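You operate a simulated robot arm through the tools that you are given. There is no shell and no other tool.

You are at the controls of a simulated robot arm. One attempt, no reset.

TASK
Test the moisture in the white cup and tag it by the chart.
Fine: fibre knob on cotton, probe home in the cup, then the meter button; the probe goes back, the tag into the small frame of that cup's colour. Set down upright: black probe.
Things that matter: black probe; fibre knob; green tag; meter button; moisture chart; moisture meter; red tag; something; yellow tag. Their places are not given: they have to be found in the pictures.

Only the result counts: the job must be done as asked and must still hold three seconds after the hand-in. Knocking over, shifting, dropping, spilling or breaking anything else fails it.

THE ROBOT
A 6-joint arm with a two-finger gripper, fixed in place. Base frame: the origin is at the foot of the arm, x ahead of it, y to its left, z up; the work surface is at about z = 86. Units: cm, degrees, N and s.
With the tool pointing down near the work surface it reaches from about 36 to 86 cm from the base axis. Its first joint turns from -166.0 to 166.0 degrees. Payload 2.45 kg.
Tool frame: the origin (TCP) lies between the finger pads and is the grasp point; the fingertips stand 2 cm ahead of it; z points along the fingers, y is the line along which they close. Largest opening 14 cm; the body of the gripper starts 16.8 cm behind the TCP.
Orientation is told as [roll, pitch, yaw] about the base's x, y, z axes, in that order, counted from this pose: with the fingers straight down and closing along the base's y, the tool's x points along the base's -x, its y along +y and its z along -z.

THE INTERFACE
- The arm moves only by the tool drive_tool. Its argument "rows" is text: rows parted by semicolons, each of 7 numbers parted by spaces: the shift along the base's x, y, z in cm, then the turn, a rotation vector about the base's x, y, z in degrees, then the finger opening in cm, from 0 to 14. In form: tx ty tz wx wy wz jaw; .... A call has 1 to 20 rows; each row shifts and turns the commanded pose from where the row before left it. Each row takes 0.2 s and may step no farther than 5 cm and 8.6 degrees from the row before; otherwise, or with a gripper value out of range, the whole call is refused. A pose out of reach is approached as far as the arm can. The call stops where the force on the tool passes 40 N (or 10 N more than at its start, if that is more) or the arm is blocked; 0.2 s more then pass. The fingers move at their own pace (about 4.5 cm/s each) and stop on an object; they squeeze with about 36 N. The grip force told is the motor's: it shows also when the fingers shut on nothing. Time passes only in rows, and 0.2 s behind the last, so rows that do not move let the fingers close. It gives the time, the measured TCP pose, the force on the tool (base axes), the opening and the grip force at its end, in the units of the frame above (readings bear some noise), with the torque about the TCP (base axes, N m) and any sound that the robot's microphone picked up, and new pictures: "show" is both (left out), scene, wrist or none.
- Cameras (640 x 400 px; columns grow to the right, rows downward): "scene" is fixed at [40.09, 50.2, 162.7]; the picture's right is [-0.50, -0.86, 0.00], its down [-0.80, 0.47, -0.37] and it looks along [0.32, -0.18, -0.93] (base axes); focal length 324 px, centre (320, 200). "wrist" rides on the gripper at [7.8, 1.1, -20.9] in the tool frame; the picture's right is [-0.14, 0.99, 0.00], its down [-0.92, -0.13, -0.37] and it looks along [-0.37, -0.05, 0.93] (tool axes); focal length 280 px, centre (320, 200).
- lift_body(by): slides the trunk up (or, below 0, down) by that many cm; the arm rides with it, the base frame stays. It gives what a move gives, with no picture.
- probe_pixels(camera, pixels): for up to 12 pixels [column, row] of the newest picture of that camera ("zoom" is the newest enlarged one), the place [x, y, z] in the base frame of the surface seen there, good to about 0.2 cm. The clock stands still meanwhile.
- inspect(camera, box): a new picture of the part [left, top, right, bottom] of that camera's present view, enlarged. The clock stands still meanwhile.
- finish_job(): hands the job in; it is judged then, once.

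Leave the gripper open and the arm clear of the work at the hand-in unless told otherwise.

The tools are called after "Emit:" as a command line: name --argument value ..., lists and objects as JSON in quotes. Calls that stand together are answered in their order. drive_tool: Moves the arm, as the interface text tells. Its arguments: {"type":"object","properties":{"rows":{"type":"string"},"show":{"type":"string","enum":["both","scene","wrist","none"]}},"required":["rows"]} The other tools are called the same way: lift_body (by) slides the trunk up or down; probe_pixels (camera, pixels) gives the place of the surface under pixels of a picture; inspect (camera, box) takes an enlarged picture of a part of a camera's view; finish_job () hands the job in.

At the start:

```text
t: 0.0
tool_pos: [60.54, 16.79, 118.69]
ee_rot: [0.1, 0.0, 0.0]
force: [-0.1, 0.5, -0.2]
wrist_torque: [0.01, 0.02, 0.0]
finger_gap: 14.0
grip_force: 0.2
trunk travel left (down, up): [-17.5, 5.5]
```

scene: 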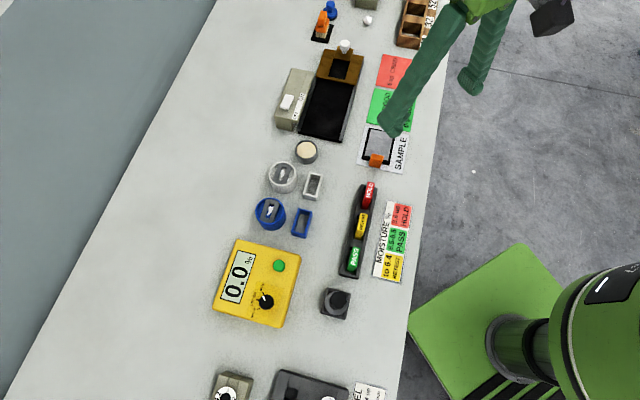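
wrist: 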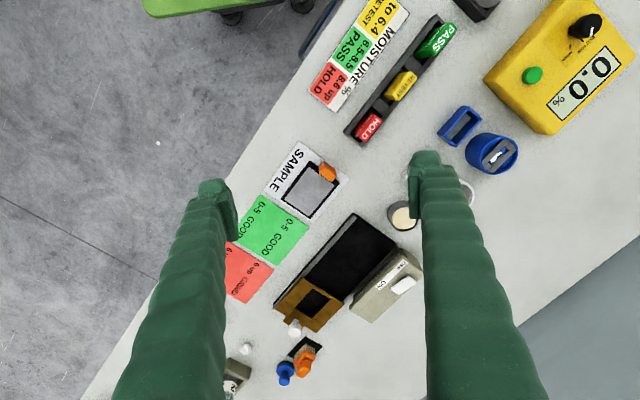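

I see a yellow meter (about 257,285 in the scene), blue and white cups, small frames beside them, a tag rack, the moisture chart, and a black block with a round knob-like thing at (335,303). I'll enlarge the relevant areas before doing anything.

Emit:
inspect --camera "scene" --box '[200, 130, 420, 268]'

Emit:
inspect --camera "scene" --box '[200, 230, 420, 400]'

Emit:
inspect --camera "wrist" --box '[300, 0, 640, 212]'

```text
2.90 times, centred on (310, 199) of scene
```

zoom: 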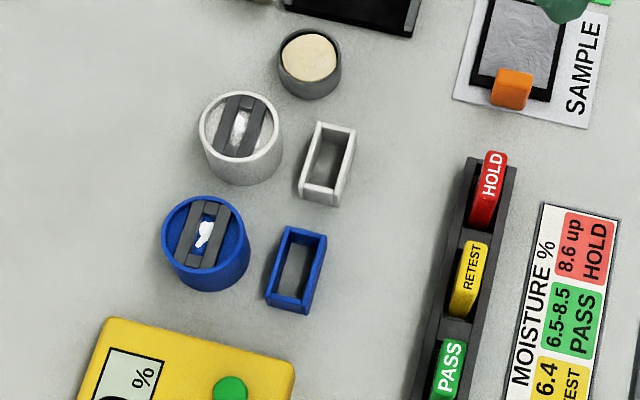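

```text
2.35 times, centred on (310, 315) of scene
```

zoom: 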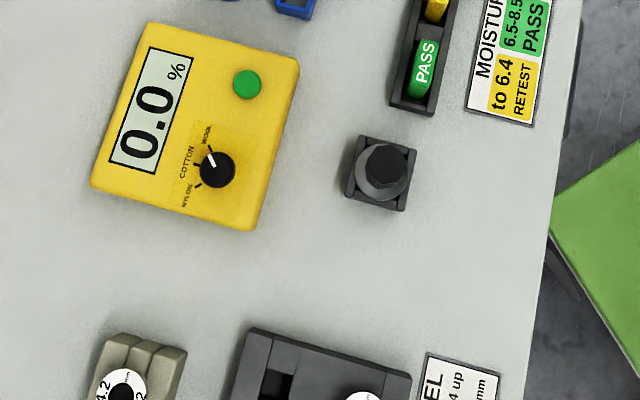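

```text
1.88 times, centred on (470, 106) of wrist
```

zoom: 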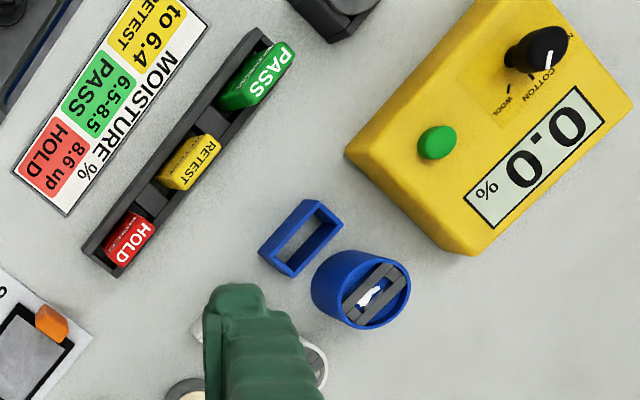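

The black probe seems to stand in a square holder at scene (335,303); the meter's knob is at (265,301) with NYLON/COTTON/WOOL marks. I'll zoom in closer on the knob, the probe, the cups and the rack.

Emit:
inspect --camera "scene" --box '[240, 275, 300, 312]'

Emit:
inspect --camera "scene" --box '[305, 280, 369, 320]'

Emit:
inspect --camera "scene" --box '[250, 155, 330, 205]'

Emit:
inspect --camera "scene" --box '[330, 175, 420, 285]'

```text
10.67 times, centred on (270, 294) of scene
```

zoom: 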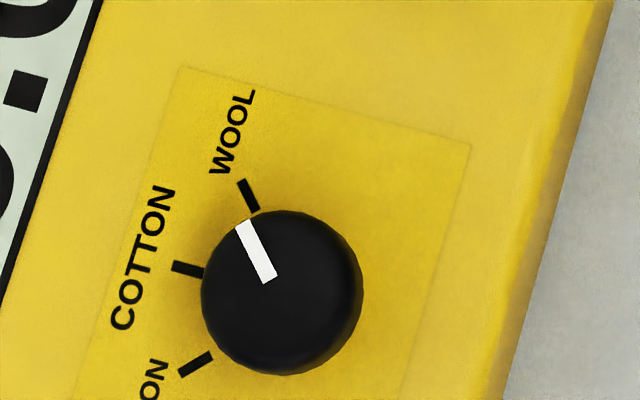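

```text
10.00 times, centred on (337, 300) of scene
```

zoom: 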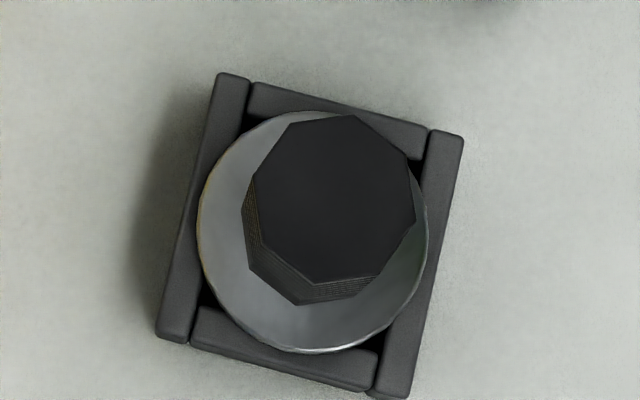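

```text
8.00 times, centred on (290, 180) of scene
```

zoom: 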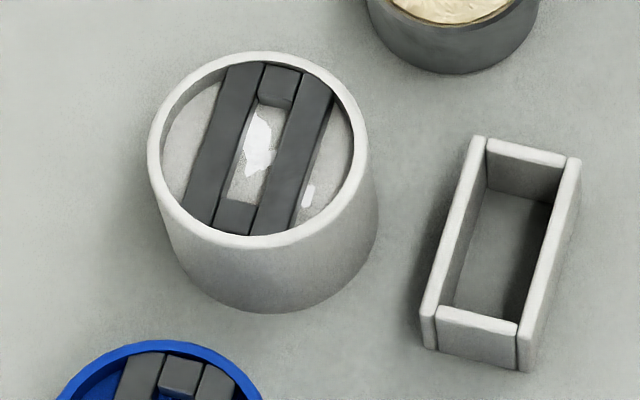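

```text
3.64 times, centred on (375, 230) of scene
```

zoom: 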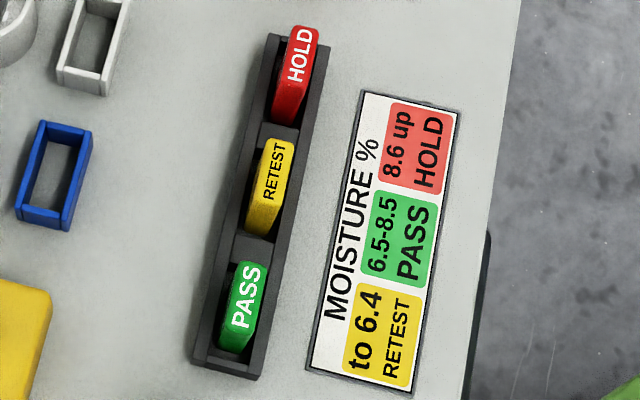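

The knob now points at WOOL (it must turn counter-clockwise in the picture to COTTON). The white cup has a slotted guide in it. The chart reads: to 6.4 RETEST (yellow), 6.5–8.5 PASS (green), 8.6 up HOLD (red). Now I'll measure the tags in the last zoom: red top (300,45), yellow (275,165), green (248,290), and rack corners.

Emit:
probe_pixels --camera "zoom" --pixels '[[290, 35], [308, 38], [297, 75], [274, 150], [290, 152], [262, 192], [245, 270], [260, 275], [236, 325], [275, 45], [255, 370], [200, 360]]'

Emit:
probe_pixels --camera "scene" --pixels '[[338, 298], [329, 302], [335, 314], [348, 292], [328, 311], [328, 289], [265, 302], [279, 266], [245, 265], [312, 187], [281, 176], [360, 310]]'

```text
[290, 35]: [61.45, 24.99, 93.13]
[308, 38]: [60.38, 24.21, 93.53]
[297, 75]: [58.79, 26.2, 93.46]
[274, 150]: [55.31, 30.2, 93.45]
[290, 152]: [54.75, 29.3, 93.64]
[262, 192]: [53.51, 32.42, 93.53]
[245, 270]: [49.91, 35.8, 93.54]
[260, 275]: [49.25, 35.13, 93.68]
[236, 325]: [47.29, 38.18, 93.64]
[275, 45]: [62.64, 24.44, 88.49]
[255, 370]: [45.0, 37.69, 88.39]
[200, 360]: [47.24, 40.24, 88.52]
```

```text
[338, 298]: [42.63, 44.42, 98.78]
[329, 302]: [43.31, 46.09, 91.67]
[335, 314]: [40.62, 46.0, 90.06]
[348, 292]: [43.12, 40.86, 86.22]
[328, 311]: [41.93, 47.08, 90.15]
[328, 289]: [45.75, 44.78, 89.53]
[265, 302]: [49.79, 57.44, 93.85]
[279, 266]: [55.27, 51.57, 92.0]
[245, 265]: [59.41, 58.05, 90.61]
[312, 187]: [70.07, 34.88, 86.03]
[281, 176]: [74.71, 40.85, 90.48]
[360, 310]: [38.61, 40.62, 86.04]
```

The probe's top stands at z≈98.8 near (42.6,44.4); tags stand up to z≈93.5 in the rack. I'll zoom into the knob and measure the ticks, knob rim and pointer.

Emit:
inspect --camera "scene" --box '[240, 280, 304, 320]'

```text
10.00 times, centred on (272, 300) of scene
```

zoom: 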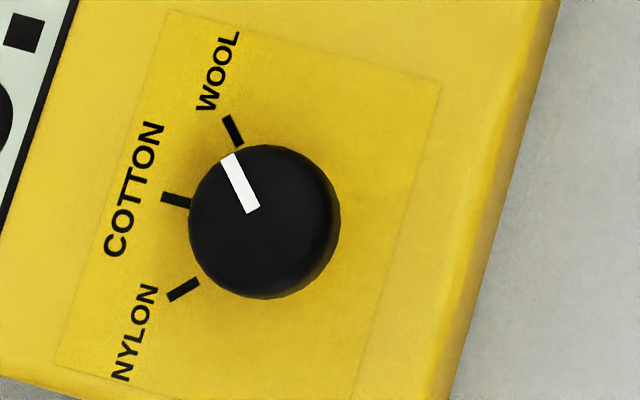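

I'll measure tick ends, pointer ends and knob rim in this zoom.

Emit:
probe_pixels --camera "zoom" --pixels '[[228, 117], [240, 143], [162, 196], [187, 203], [170, 297], [197, 281], [252, 209], [228, 156], [200, 225], [330, 215], [268, 150], [262, 288]]'

Emit:
inspect --camera "scene" --box '[210, 230, 306, 330]'

```text
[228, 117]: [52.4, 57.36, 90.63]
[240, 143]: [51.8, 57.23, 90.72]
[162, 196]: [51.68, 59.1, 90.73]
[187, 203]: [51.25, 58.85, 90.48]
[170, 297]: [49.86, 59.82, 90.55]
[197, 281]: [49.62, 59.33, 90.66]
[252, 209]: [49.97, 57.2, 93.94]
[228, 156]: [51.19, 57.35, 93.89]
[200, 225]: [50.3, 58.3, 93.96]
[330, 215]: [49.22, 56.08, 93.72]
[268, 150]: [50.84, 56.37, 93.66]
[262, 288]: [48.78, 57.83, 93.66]
```

```text
4.00 times, centred on (258, 280) of scene
```

zoom: 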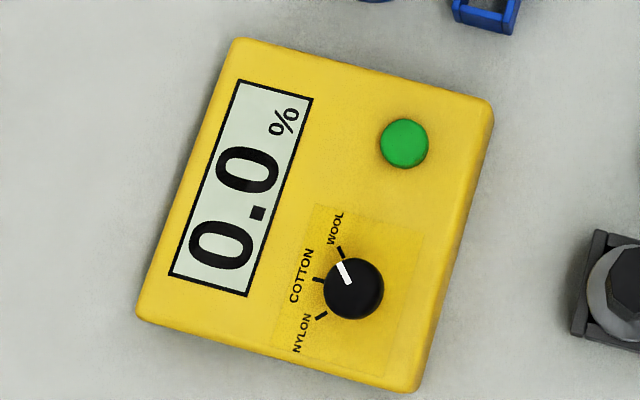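

Knob centre ≈ (49.8, 57.15), radius ≈1.2, top 93.9, face 90.6. Pointer at about 5° (WOOL), COTTON tick at about 47°, so a turn of about +43–45° about z. Now I'll measure the white cup's guide slot and the white frame.

Emit:
inspect --camera "scene" --box '[258, 155, 338, 205]'

Emit:
probe_pixels --camera "zoom" --pixels '[[200, 70], [240, 78], [168, 195], [208, 205], [225, 92], [170, 200], [90, 150], [300, 150], [225, 55], [180, 242], [194, 150], [250, 190]]'

```text
8.00 times, centred on (298, 180) of scene
```

zoom: 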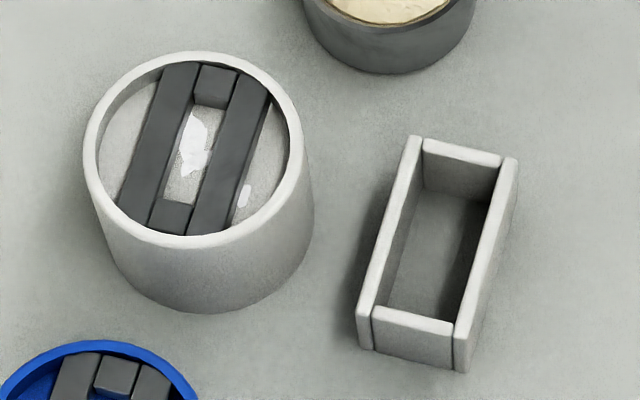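

```text
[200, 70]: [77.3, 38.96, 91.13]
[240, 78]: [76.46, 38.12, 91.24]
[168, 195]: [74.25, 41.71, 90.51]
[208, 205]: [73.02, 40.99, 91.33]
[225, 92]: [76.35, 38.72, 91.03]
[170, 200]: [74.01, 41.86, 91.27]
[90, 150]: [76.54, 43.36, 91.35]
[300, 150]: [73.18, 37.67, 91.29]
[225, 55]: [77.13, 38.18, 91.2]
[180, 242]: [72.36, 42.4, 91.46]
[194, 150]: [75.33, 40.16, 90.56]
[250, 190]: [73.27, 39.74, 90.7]
```

I'll measure slot corners and frame edges in more detail.

Emit:
probe_pixels --camera "zoom" --pixels '[[215, 75], [212, 98], [210, 104], [190, 130], [185, 190], [172, 215], [155, 130], [225, 150], [165, 150], [214, 170], [205, 62], [178, 230]]'

Emit:
probe_pixels --camera "zoom" --pixels '[[415, 141], [510, 163], [363, 310], [462, 330], [460, 152], [410, 320], [390, 230], [490, 240], [430, 240], [440, 350], [425, 150], [496, 165]]'

```text
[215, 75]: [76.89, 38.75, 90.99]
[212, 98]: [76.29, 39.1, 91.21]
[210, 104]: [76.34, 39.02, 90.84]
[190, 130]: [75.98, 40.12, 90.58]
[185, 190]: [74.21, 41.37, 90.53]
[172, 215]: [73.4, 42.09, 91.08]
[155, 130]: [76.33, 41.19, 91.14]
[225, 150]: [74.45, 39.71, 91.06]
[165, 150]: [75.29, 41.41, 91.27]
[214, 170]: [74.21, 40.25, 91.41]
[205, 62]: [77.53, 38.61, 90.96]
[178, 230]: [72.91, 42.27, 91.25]
```

```text
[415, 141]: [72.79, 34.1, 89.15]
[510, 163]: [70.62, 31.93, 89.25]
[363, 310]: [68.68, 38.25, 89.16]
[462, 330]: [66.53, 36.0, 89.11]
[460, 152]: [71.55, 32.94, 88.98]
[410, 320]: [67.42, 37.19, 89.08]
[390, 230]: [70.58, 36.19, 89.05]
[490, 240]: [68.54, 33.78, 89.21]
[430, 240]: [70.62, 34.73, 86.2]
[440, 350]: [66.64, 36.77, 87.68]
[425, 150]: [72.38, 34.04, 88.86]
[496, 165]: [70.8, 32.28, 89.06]
```

The slot runs along about 135° (u direction), cup centre ≈ (74.8,40.4); white frame centre ≈ (69.66,35.07), long side also at 135°. Now the probe's top polygon and its stand.

Emit:
inspect --camera "scene" --box '[305, 280, 369, 320]'

Emit:
probe_pixels --camera "zoom" --pixels '[[353, 122], [402, 156], [410, 212], [375, 270], [312, 277], [262, 248], [257, 183], [293, 127], [215, 180], [420, 250], [300, 340], [260, 135]]'

Emit:
probe_pixels --camera "zoom" --pixels '[[232, 80], [458, 140], [165, 332], [400, 392], [340, 110], [280, 365], [330, 200], [255, 105], [200, 345], [430, 140], [205, 230], [425, 200]]'

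```text
10.00 times, centred on (337, 300) of scene
```

zoom: 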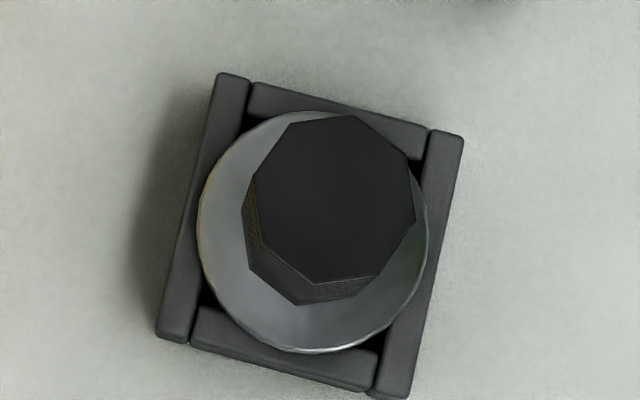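

```text
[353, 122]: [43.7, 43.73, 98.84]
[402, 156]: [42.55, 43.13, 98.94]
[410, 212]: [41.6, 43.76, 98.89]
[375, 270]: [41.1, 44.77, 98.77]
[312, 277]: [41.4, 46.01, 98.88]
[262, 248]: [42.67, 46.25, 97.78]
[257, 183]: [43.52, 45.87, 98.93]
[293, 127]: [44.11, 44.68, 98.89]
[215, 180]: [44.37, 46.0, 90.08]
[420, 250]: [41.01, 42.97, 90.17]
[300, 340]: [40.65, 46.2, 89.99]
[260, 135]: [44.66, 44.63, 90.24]
```

```text
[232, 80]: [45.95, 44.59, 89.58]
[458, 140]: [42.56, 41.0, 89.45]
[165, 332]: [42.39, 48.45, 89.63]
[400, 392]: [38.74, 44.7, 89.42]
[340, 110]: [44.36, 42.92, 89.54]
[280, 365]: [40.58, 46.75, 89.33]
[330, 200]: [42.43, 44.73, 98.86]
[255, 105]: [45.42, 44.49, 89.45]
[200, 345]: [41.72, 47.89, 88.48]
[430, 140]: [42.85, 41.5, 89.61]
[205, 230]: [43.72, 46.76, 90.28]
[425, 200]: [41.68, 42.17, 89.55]
```

The probe has an eight-sided grip (vertices near 0°,45°,90°…, so flats at 22.5°, 67.5°…), with a round flange resting on the square stand at (42.45,44.7). First job: the knob. I move above the knob at (49.8,57.15), z≈110, narrowing the fingers to 5 cm.

Emit:
drive_tool --rows "-1.193 4.484 -0.96 0 0 0 10; -1.193 4.484 -0.96 0 0 0 8; -1.193 4.484 -0.96 0 0 0 6; -1.193 4.484 -0.96 0 0 0 5; -1.193 4.484 -0.96 0 0 0 5; -1.193 4.484 -0.96 0 0 0 5; -1.193 4.484 -0.96 0 0 0 5; -1.193 4.484 -0.96 0 0 0 5; -1.193 4.484 -0.96 0 0 0 5; 0 0 0 0 0 0 5" --show "both"

```text
t: 2.2
tool_pos: [49.73, 57.14, 110.02]
ee_rot: [0.0, 0.0, 0.1]
force: [0.8, 0.0, 0.0]
wrist_torque: [0.04, 0.02, -0.03]
finger_gap: 5.01
grip_force: 0.1
trunk travel left (down, up): [-17.5, 5.5]
```

scene: 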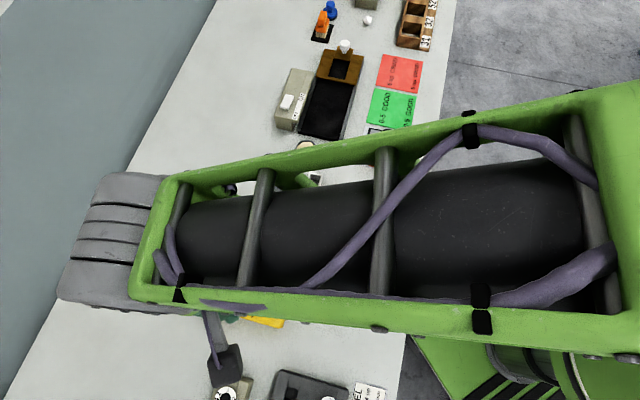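
wrist: 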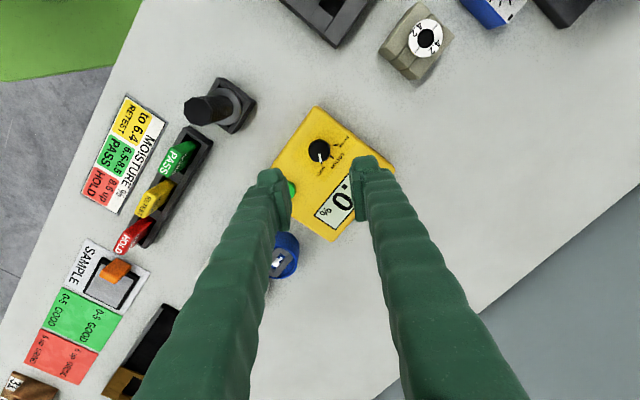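

The wrist view shows the knob at about (318,150) between the fingers. I'll check its place from this camera.

Emit:
inspect --camera "wrist" --box '[260, 100, 404, 190]'

Emit:
probe_pixels --camera "wrist" --pixels '[[317, 150], [308, 152], [329, 148], [318, 141], [319, 160]]'

```text
4.44 times, centred on (332, 145) of wrist
```

zoom: 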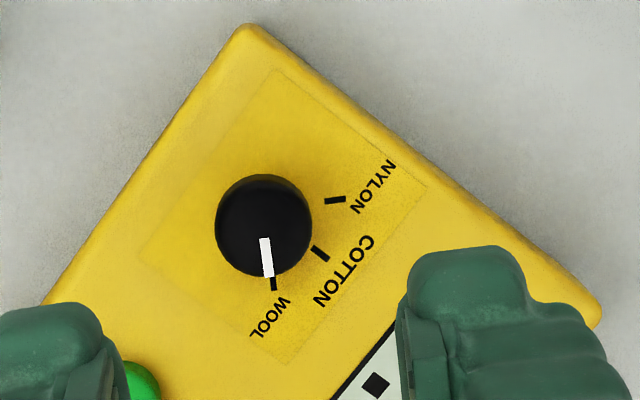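

```text
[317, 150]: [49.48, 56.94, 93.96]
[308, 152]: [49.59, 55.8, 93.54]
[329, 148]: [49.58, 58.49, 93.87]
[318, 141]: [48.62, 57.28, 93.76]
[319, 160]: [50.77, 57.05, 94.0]
```

Knob centre confirmed at ≈(49.7,57.15). Going straight down to z≈93.4 (fingertips about 0.8 above the meter's face), then closing.

Emit:
drive_tool --rows "0 0 -4 0 0 0 5; 0 0 -4 0 0 0 5; 0 0 -4 0 0 0 5; 0 0 -2.6 0 0 0 5; 0 0 -1 0 0 0 5; 0 0 -1 0 0 0 5; 0 0 0 0 0 0 5" --show "wrist"

```text
t: 3.8
tool_pos: [49.81, 57.08, 93.4]
ee_rot: [0.0, 0.0, 0.1]
force: [0.1, 0.4, -0.6]
wrist_torque: [-0.01, -0.03, -0.02]
finger_gap: 5.02
grip_force: 0.0
trunk travel left (down, up): [-17.5, 5.5]
```

wrist: 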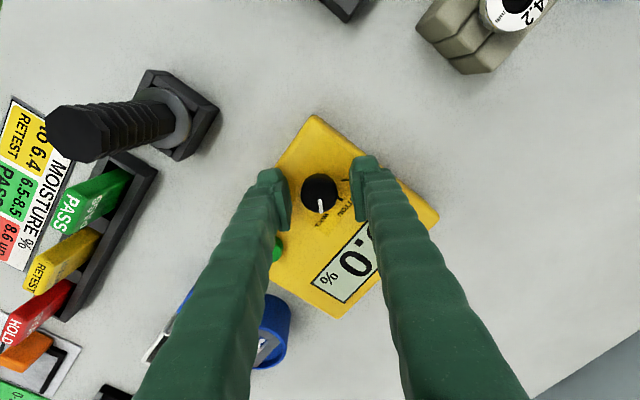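

The knob is centred between the fingers. Closing on it.

Emit:
drive_tool --rows "0 0 0 0 0 0 3; 0 0 0 0 0 0 2; 0 0 0 0 0 0 1.5; 0 0 0 0 0 0 1.5" --show "wrist"

```text
t: 4.8
tool_pos: [49.59, 56.96, 93.37]
ee_rot: [0.0, 0.1, -0.1]
force: [0.2, -4.1, -0.7]
wrist_torque: [-0.07, -0.04, 0.0]
finger_gap: 2.87
grip_force: 45.2
trunk travel left (down, up): [-17.5, 5.5]
```

wrist: 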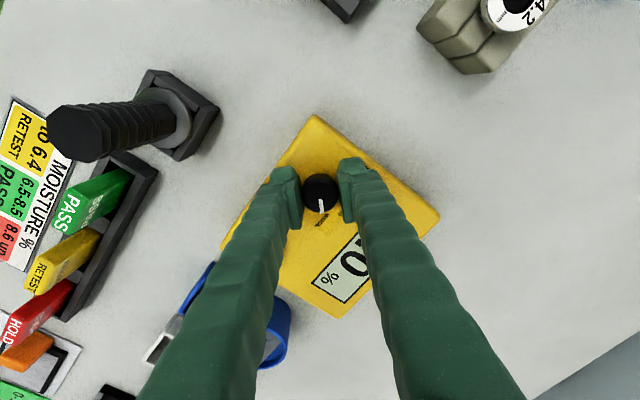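

Gripped (gap 2.87). Now turning +43° about z in steps (WOOL→COTTON is counter-clockwise from above).

Emit:
drive_tool --rows "0 0 0 0 0 7 1.5; 0 0 0 0 0 7 1.5; 0 0 0 0 0 7 1.5; 0 0 0 0 0 7 1.5; 0 0 0 0 0 7 1.5; 0 0 0 0 0 7 1.5; 0 0 0 0 0 0 1.5" --show "wrist"

Emit:
inspect --camera "wrist" --box '[260, 140, 404, 250]'

```text
t: 6.4
tool_pos: [49.76, 57.14, 93.44]
ee_rot: [0.0, 0.1, 42.1]
force: [-5.7, -4.8, -4.0]
wrist_torque: [-0.11, 0.16, 0.02]
finger_gap: 2.85
grip_force: 44.6
trunk travel left (down, up): [-17.5, 5.5]
```

wrist: 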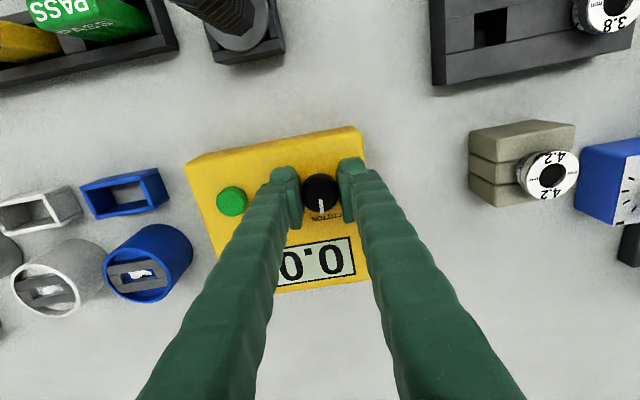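

```text
3.64 times, centred on (332, 195) of wrist
```

zoom: 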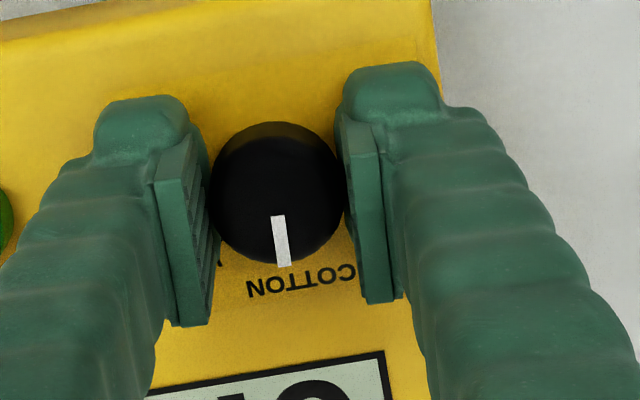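

The pointer turned along and points at COTTON. I'll release to 5 cm, rise straight up and check the pointer against the tick.

Emit:
drive_tool --rows "0 0 0 0 0 0 3.5; 0 0 0 0 0 0 5; 0 0 0 0 0 0 5; 0 0 2 0 0 0 5; 0 0 4 0 0 0 5; 0 0 5 0 0 0 5; 0 0 5 0 0 0 5; 0 0 0 0 0 0 5" --show "wrist"

Emit:
inspect --camera "wrist" --box '[260, 100, 404, 190]'

```text
t: 8.2
tool_pos: [49.86, 57.12, 109.47]
ee_rot: [-0.1, 0.0, 42.1]
force: [-0.1, 0.3, 0.0]
wrist_torque: [-0.01, 0.0, 0.04]
finger_gap: 5.0
grip_force: 0.0
trunk travel left (down, up): [-17.5, 5.5]
```

wrist: 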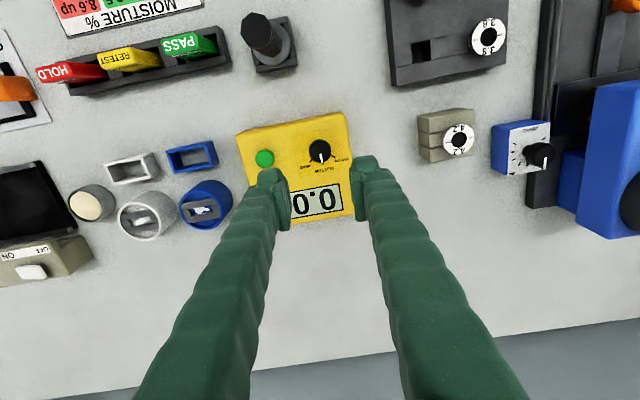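

```text
4.44 times, centred on (332, 145) of wrist
```

zoom: 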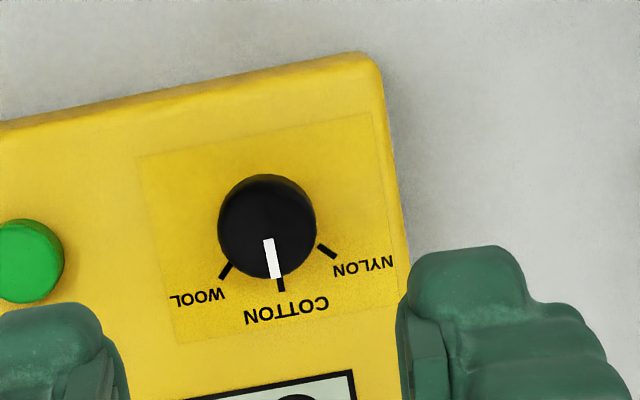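

Pointer lines up with the COTTON tick. I'll measure the pointer and tick to be sure.

Emit:
probe_pixels --camera "zoom" --pixels '[[268, 242], [274, 276], [281, 289], [221, 276], [335, 257], [220, 230], [314, 222], [265, 180], [27, 250], [0, 260], [60, 255], [28, 222]]'

```text
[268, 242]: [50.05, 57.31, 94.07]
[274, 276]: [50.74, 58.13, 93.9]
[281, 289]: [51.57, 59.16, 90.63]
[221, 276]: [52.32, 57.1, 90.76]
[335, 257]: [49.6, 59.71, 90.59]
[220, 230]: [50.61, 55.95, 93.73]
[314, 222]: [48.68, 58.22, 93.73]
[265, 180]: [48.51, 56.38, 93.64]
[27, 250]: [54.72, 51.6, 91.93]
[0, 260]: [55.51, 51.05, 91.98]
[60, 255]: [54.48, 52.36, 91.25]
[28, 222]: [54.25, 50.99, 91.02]
```

Knob is on COTTON (pointer ≈46–50°, tick ≈47–48°). Next the probe: move over (42.45,44.7) and turn to yaw 22.5° so the fingers close on two flats of the grip, opening 6.5 cm.

Emit:
drive_tool --rows "-1.85 -3.1 0 0 0 -4.9 6.5; -1.85 -3.1 0 0 0 -4.9 6.5; -1.85 -3.1 0 0 0 -4.9 6.5; -1.86 -3.12 0 0 0 -4.9 6.5; 0 0 0 0 0 0 6.5" --show "both"

Emit:
inspect --camera "wrist" --box '[240, 100, 400, 200]'

```text
t: 9.4
tool_pos: [42.42, 44.72, 109.33]
ee_rot: [0.0, 0.0, 22.3]
force: [0.1, 0.4, -0.6]
wrist_torque: [0.0, 0.04, 0.0]
finger_gap: 6.49
grip_force: 0.0
trunk travel left (down, up): [-17.5, 5.5]
```

scene: 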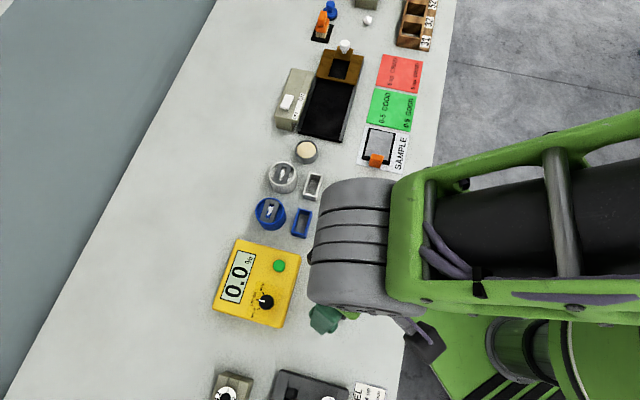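
wrist: 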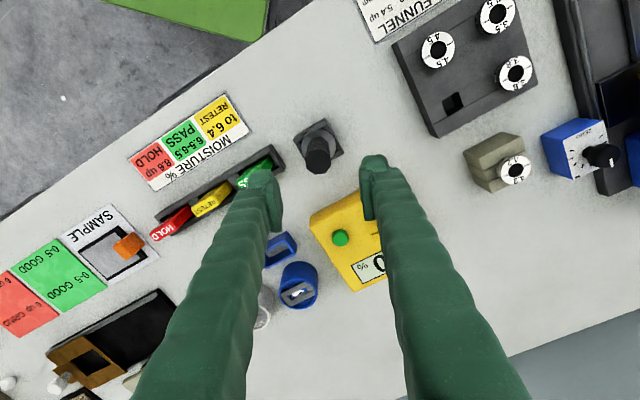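

```text
4.00 times, centred on (320, 150) of wrist
```

zoom: 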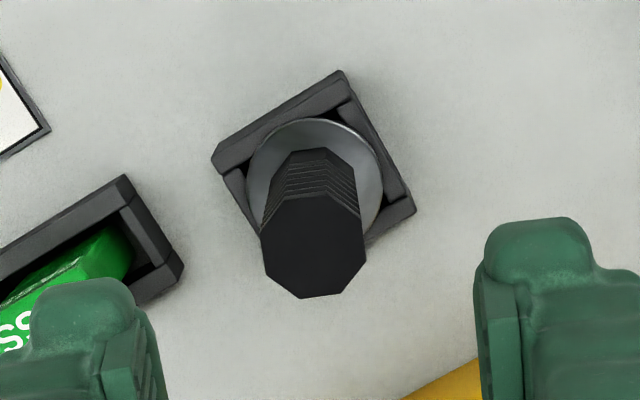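

The grip's flats face left and right in the wrist view, as wanted. I'll measure the top's outline from this view.

Emit:
probe_pixels --camera "zoom" --pixels '[[268, 245], [360, 238], [290, 198], [330, 198], [303, 293], [338, 288], [315, 245], [262, 225], [365, 262], [315, 155], [265, 265]]'

```text
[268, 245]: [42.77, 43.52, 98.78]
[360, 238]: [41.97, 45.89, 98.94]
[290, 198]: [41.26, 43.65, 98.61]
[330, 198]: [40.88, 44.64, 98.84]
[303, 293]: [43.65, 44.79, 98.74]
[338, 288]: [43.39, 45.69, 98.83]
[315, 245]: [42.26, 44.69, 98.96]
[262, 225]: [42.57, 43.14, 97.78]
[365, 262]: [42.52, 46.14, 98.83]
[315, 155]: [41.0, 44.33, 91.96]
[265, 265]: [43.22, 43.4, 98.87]
```

Grip centre ≈(42.35,44.7), the TCP is over it. Going down to z≈95.8 and then closing on the grip.

Emit:
drive_tool --rows "0 0 -4 0 0 0 6.5; 0 0 -4 0 0 0 6.5; 0 0 -3 0 0 0 6.5; 0 0 -1.5 0 0 0 6.5; 0 0 -1 0 0 0 6.5; 0 0 0 0 0 0 6.5; 0 0 0 0 0 0 4.5; 0 0 0 0 0 0 3.5" --show "wrist"

```text
t: 11.2
tool_pos: [42.3, 44.76, 95.95]
ee_rot: [0.0, 0.0, 22.3]
force: [0.4, 0.0, 0.4]
wrist_torque: [-0.01, -0.04, -0.01]
finger_gap: 3.5
grip_force: 0.1
trunk travel left (down, up): [-17.5, 5.5]
```

wrist: 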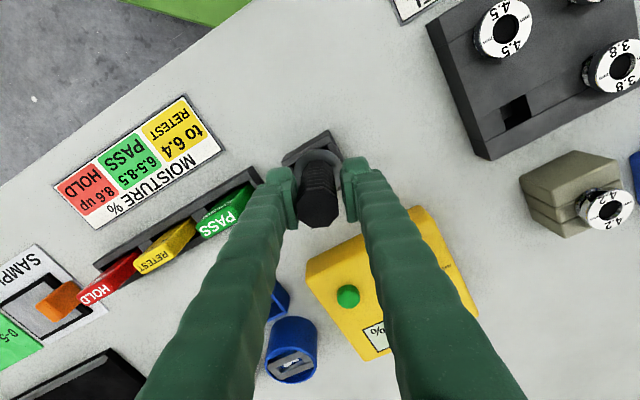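

The grip lies between the pads. Closing firmly.

Emit:
drive_tool --rows "0 0 0 0 0 0 2.5; 0 0 0 0 0 0 1.5; 0 0 0 0 0 0 1; 0 0 0 0 0 0 1" --show "wrist"

```text
t: 12.2
tool_pos: [42.46, 44.65, 95.81]
ee_rot: [-0.1, 0.0, 22.4]
force: [-0.6, -0.3, -0.1]
wrist_torque: [-0.01, 0.0, 0.0]
finger_gap: 2.99
grip_force: 36.4
trunk travel left (down, up): [-17.5, 5.5]
```

wrist: 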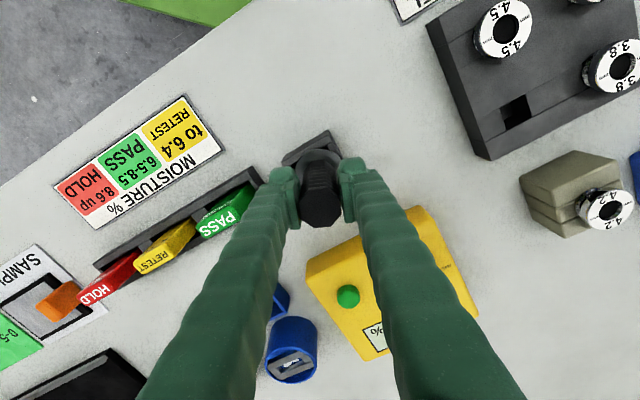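

Gripped (gap 2.99, 36 N). Lifting straight up 12 cm to look at the stand and the underside.

Emit:
drive_tool --rows "0 0 1 0 0 0 1; 0 0 2 0 0 0 1; 0 0 3 0 0 0 1; 0 0 4 0 0 0 1; 0 0 4 0 0 0 1; 0 0 0 0 0 0 1" --show "both"

Emit:
inspect --camera "wrist" --box '[240, 100, 400, 240]'

```text
t: 13.6
tool_pos: [42.41, 44.66, 109.92]
ee_rot: [0.0, -0.1, 22.4]
force: [0.0, 0.1, -1.6]
wrist_torque: [-0.01, 0.0, 0.01]
finger_gap: 3.02
grip_force: 36.2
trunk travel left (down, up): [-17.5, 5.5]
```

scene: 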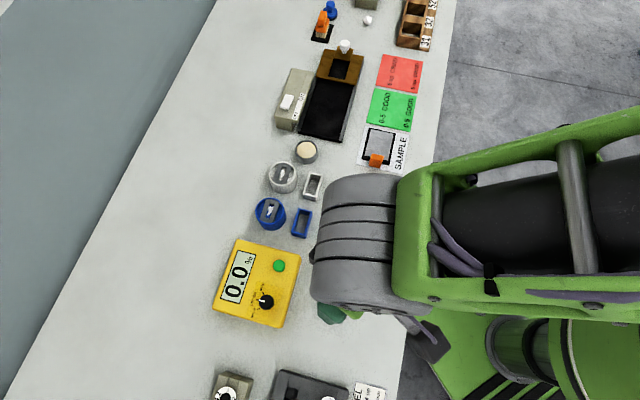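
wrist: 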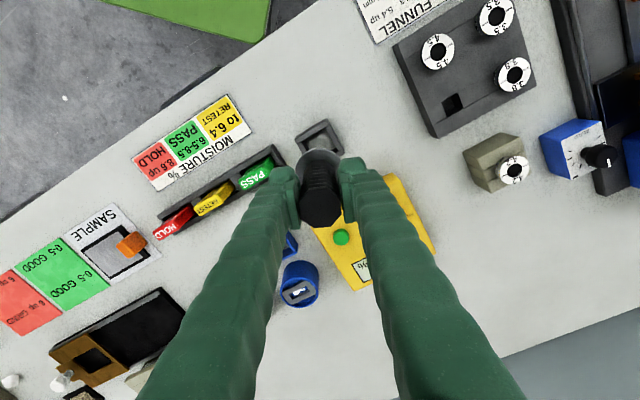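

```text
2.86 times, centred on (320, 170) of wrist
```

zoom: 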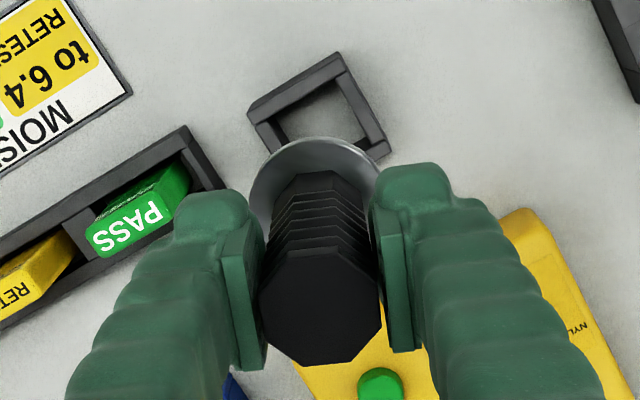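

The stand is an empty square frame, so it does not show the blade's direction. I'll carry the probe to about (62,8,118), which the scene camera sees from the side, and then tilt it to show its underside.

Emit:
drive_tool --rows "2.178 -4.073 0.9 0 0 0 1; 2.178 -4.073 0.9 0 0 0 1; 2.178 -4.073 0.9 0 0 0 1; 2.178 -4.073 0.9 0 0 0 1; 2.178 -4.073 0.9 0 0 0 1; 2.178 -4.073 0.9 0 0 0 1; 2.178 -4.073 0.9 0 0 0 1; 2.178 -4.073 0.9 0 0 0 1; 2.178 -4.073 0.9 0 0 0 1; 0 0 0 0 0 0 1; 0 0 0 7.09 3.68 0 1; 0 0 0 7.09 3.68 0 1; 0 0 0 7.09 3.68 0 1; 0 0 0 7.09 3.68 0 1; 0 0 0 0 0 0 1" --show "both"

```text
t: 16.8
tool_pos: [61.83, 8.24, 118.04]
ee_rot: [31.9, 2.6, 23.3]
force: [-0.9, 0.9, -1.4]
wrist_torque: [-0.06, 0.0, -0.01]
finger_gap: 3.0
grip_force: 36.1
trunk travel left (down, up): [-17.5, 5.5]
```

scene: 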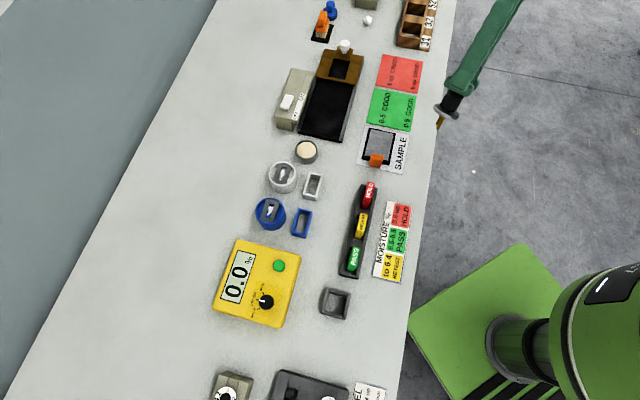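
wrist: 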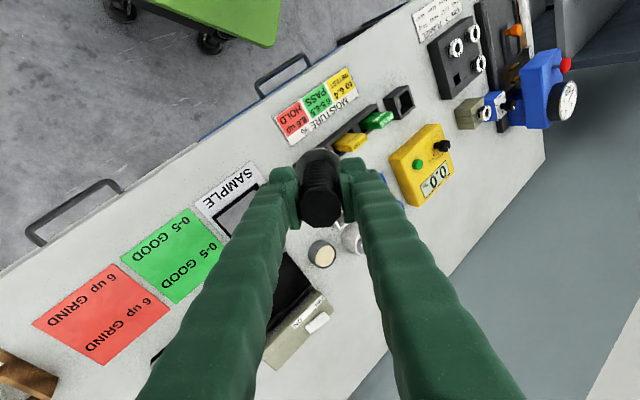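

Now the probe is seen from the side at about (445,110), with something below the flange. Enlarging.

Emit:
inspect --camera "scene" --box '[420, 80, 484, 135]'

```text
7.27 times, centred on (452, 108) of scene
```

zoom: 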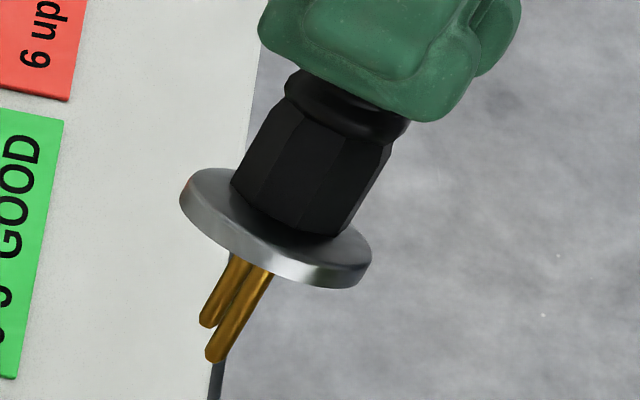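

There are two brass pins. I'll measure their tips and bases to learn the direction of the pair.

Emit:
probe_pixels --camera "zoom" --pixels '[[207, 322], [215, 355], [225, 285], [245, 300], [230, 260], [262, 275], [205, 318], [218, 345], [200, 200], [350, 270], [280, 250]]'

Emit:
drive_tool --rows "0 0 0 7.09 3.68 0 1; 0 0 0 7.09 3.68 0 1; 0 0 0 0 0 0 1" --show "scene"

Emit:
inspect --camera "scene" --box '[415, 75, 479, 130]'

```text
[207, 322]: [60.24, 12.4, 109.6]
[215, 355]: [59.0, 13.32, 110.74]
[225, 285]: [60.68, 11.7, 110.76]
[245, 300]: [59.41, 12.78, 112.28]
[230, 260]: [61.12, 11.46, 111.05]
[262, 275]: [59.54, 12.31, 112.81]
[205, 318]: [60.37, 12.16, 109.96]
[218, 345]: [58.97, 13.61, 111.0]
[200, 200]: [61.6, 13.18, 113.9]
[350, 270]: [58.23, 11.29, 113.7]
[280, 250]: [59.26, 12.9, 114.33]
```

```text
t: 17.6
tool_pos: [61.92, 8.05, 117.88]
ee_rot: [47.9, 3.8, 24.1]
force: [-0.6, 0.1, -1.3]
wrist_torque: [-0.03, -0.02, 0.0]
finger_gap: 3.0
grip_force: 35.6
trunk travel left (down, up): [-17.5, 5.5]
```

scene: 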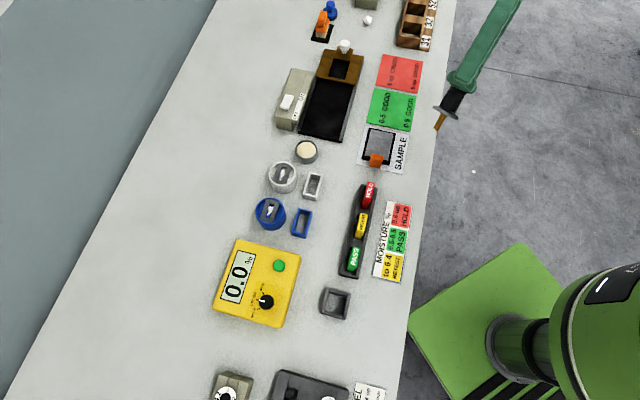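

```text
7.27 times, centred on (447, 102) of scene
```

zoom: 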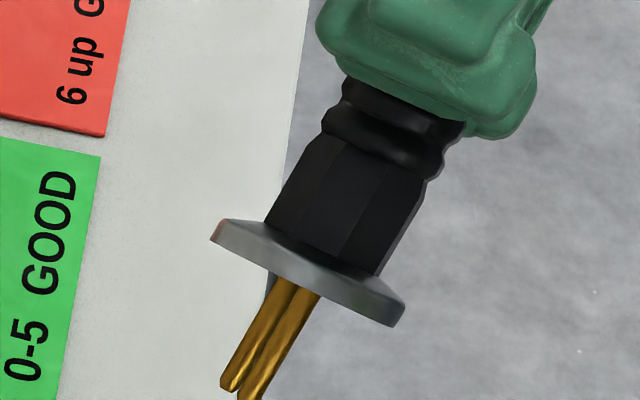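

The pair direction, brought back to upright, comes out at about 138° — near the slot's 135°. I'll check once more with a fuller view of the pins.

Emit:
inspect --camera "scene" --box '[425, 105, 457, 135]'

```text
13.33 times, centred on (441, 120) of scene
```

zoom: 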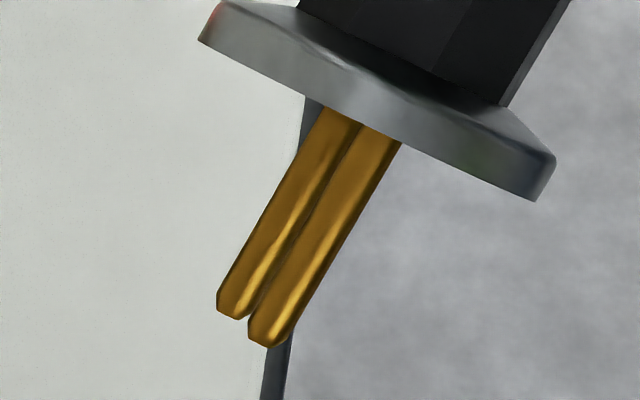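

Emit:
probe_pixels --camera "zoom" --pixels '[[233, 300], [270, 325], [280, 230], [325, 245], [300, 190], [350, 200], [320, 150], [370, 165], [250, 275], [295, 290], [225, 290], [265, 320]]'

```text
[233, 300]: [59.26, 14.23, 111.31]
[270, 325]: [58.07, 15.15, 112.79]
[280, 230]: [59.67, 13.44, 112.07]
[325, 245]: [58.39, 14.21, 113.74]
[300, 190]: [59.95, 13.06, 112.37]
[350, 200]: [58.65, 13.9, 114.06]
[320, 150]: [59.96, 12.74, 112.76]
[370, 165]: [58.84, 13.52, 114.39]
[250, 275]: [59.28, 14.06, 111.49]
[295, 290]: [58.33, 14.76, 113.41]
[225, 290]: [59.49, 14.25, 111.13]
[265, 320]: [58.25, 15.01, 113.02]
```

The refined pair direction is ≈135.4°, matching the slot, so no turn is needed. I'll undo the tilt exactly and carry the probe towards the white cup at a safe height (TCP z≈112).

Emit:
drive_tool --rows "0 0 0 -7.09 -3.68 0 1; 0 0 0 -7.09 -3.68 0 1; 0 0 0 -7.09 -3.68 0 1; 0 0 0 -7.09 -3.68 0 1; 0 0 0 -7.09 -3.68 0 1; 0 0 0 -7.09 -3.68 0 1; 0 0 0 0 0 0 1; 1.6 4.05 -0.75 0 0 0 1; 1.6 4.05 -0.75 0 0 0 1; 1.6 4.05 -0.75 0 0 0 1; 1.6 4.05 -0.75 0 0 0 1; 1.6 4.05 -0.75 0 0 0 1; 1.6 4.05 -0.75 0 0 0 1; 1.6 4.05 -0.75 0 0 0 1; 1.6 4.05 -0.75 0 0 0 1; 0 0 0 0 0 0 1" --show "both"

```text
t: 21.0
tool_pos: [74.71, 40.51, 112.1]
ee_rot: [0.1, 0.0, 22.5]
force: [0.2, 0.2, -0.9]
wrist_torque: [0.03, -0.02, 0.02]
finger_gap: 2.98
grip_force: 35.9
trunk travel left (down, up): [-17.5, 5.5]
```

scene: 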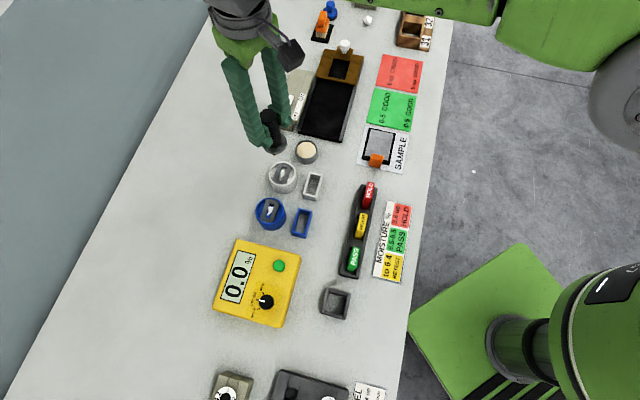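
wrist: 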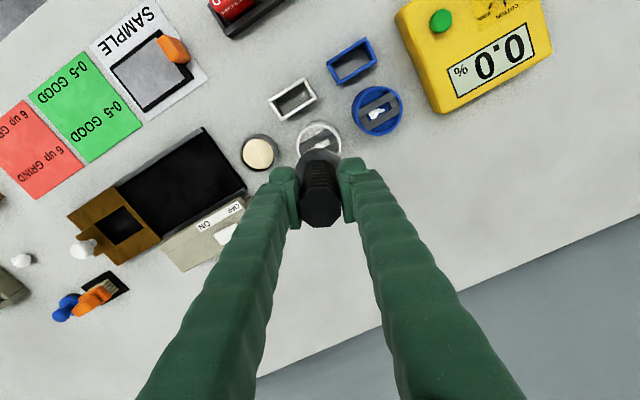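

The cup is in clear view of both cameras. I'll measure the slot precisely in the scene zoom and the wrist zoom.

Emit:
inspect --camera "scene" --box '[264, 157, 304, 197]'

Emit:
inspect --camera "wrist" --box '[270, 105, 370, 168]'

```text
10.00 times, centred on (284, 177) of scene
```

zoom: 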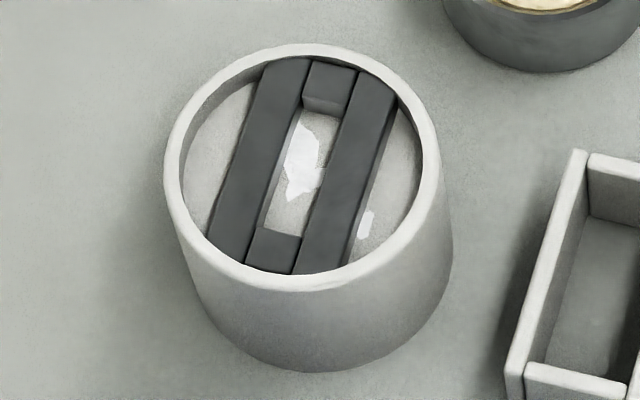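

```text
6.35 times, centred on (320, 136) of wrist
```

zoom: 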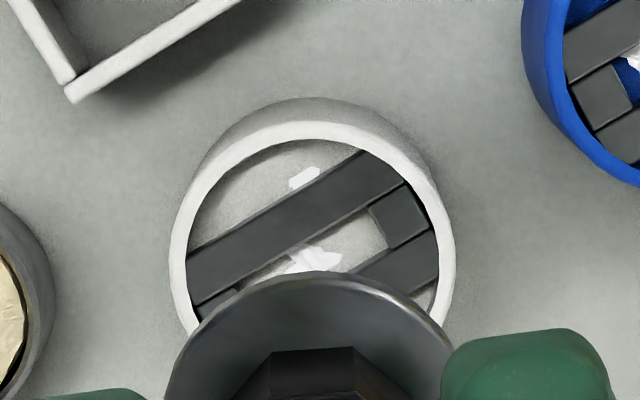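

I'll probe points just on the bars beside the slot and on the end blocks.

Emit:
inspect --camera "scene" --box '[264, 157, 304, 197]'

Emit:
probe_pixels --camera "zoom" --pixels '[[298, 90], [270, 175], [250, 240], [350, 100], [326, 175], [303, 245], [326, 88], [280, 238], [168, 175], [436, 175], [320, 50], [275, 281]]'

Emit:
probe_pixels --camera "zoom" --pixels '[[245, 110], [215, 200], [390, 110], [355, 210], [310, 130], [285, 215], [305, 175], [215, 80], [400, 80], [205, 250], [375, 255], [230, 150]]'

```text
10.00 times, centred on (284, 177) of scene
```

zoom: 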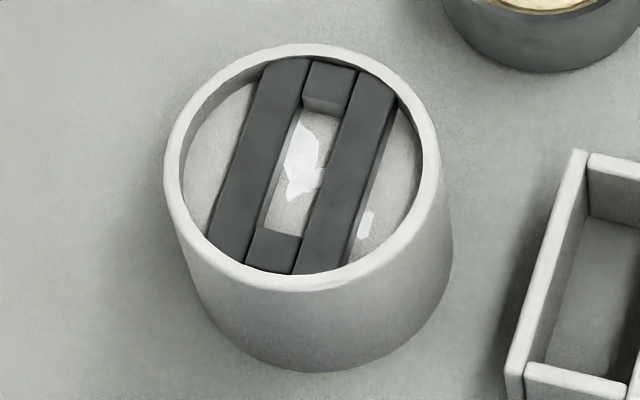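

```text
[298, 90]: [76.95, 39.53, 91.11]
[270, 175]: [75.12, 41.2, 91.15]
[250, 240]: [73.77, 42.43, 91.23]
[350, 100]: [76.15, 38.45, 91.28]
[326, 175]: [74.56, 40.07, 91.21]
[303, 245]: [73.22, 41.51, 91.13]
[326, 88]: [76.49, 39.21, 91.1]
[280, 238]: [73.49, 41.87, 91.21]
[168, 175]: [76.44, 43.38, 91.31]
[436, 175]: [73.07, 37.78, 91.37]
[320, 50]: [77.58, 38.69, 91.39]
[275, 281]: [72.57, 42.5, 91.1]
```

```text
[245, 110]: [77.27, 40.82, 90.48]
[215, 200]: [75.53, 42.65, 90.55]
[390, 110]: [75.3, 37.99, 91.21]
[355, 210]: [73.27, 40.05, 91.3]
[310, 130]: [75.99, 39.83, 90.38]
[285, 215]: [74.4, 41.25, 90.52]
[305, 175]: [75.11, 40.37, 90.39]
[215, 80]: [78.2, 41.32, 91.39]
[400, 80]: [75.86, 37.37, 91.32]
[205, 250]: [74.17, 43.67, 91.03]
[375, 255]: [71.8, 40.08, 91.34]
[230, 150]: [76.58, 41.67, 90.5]
```

Slot centre works out at ≈(74.93,40.47), direction ≈135°, width ≈1.05, length ≈3.7. Now I check where the pins hang relative to the tool, in the scene view near (275,140).

Emit:
inspect --camera "scene" --box '[250, 110, 314, 160]'

```text
8.00 times, centred on (282, 135) of scene
```

zoom: 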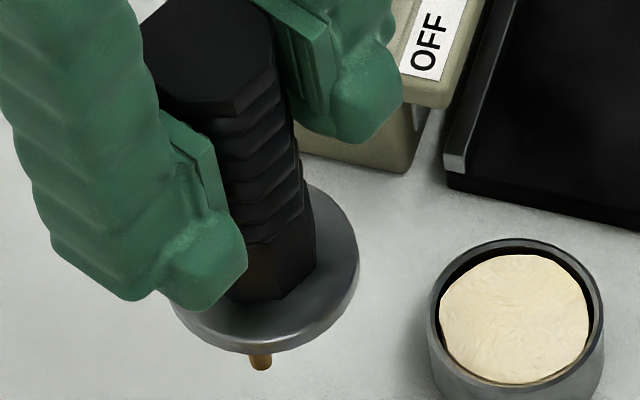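

I'll measure the flange edge and the visible pin.

Emit:
probe_pixels --camera "zoom" --pixels '[[350, 265], [265, 338], [190, 312], [322, 200], [340, 300], [225, 330], [345, 230], [305, 325], [260, 362], [262, 355], [205, 60], [270, 285]]'

```text
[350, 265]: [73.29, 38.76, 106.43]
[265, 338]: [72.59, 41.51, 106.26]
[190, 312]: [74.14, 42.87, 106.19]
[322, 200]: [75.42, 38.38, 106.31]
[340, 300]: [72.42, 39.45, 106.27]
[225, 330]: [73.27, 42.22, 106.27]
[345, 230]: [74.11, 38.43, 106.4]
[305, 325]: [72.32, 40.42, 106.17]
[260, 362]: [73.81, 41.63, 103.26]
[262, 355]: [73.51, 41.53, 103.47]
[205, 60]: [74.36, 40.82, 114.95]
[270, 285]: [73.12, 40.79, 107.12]
```

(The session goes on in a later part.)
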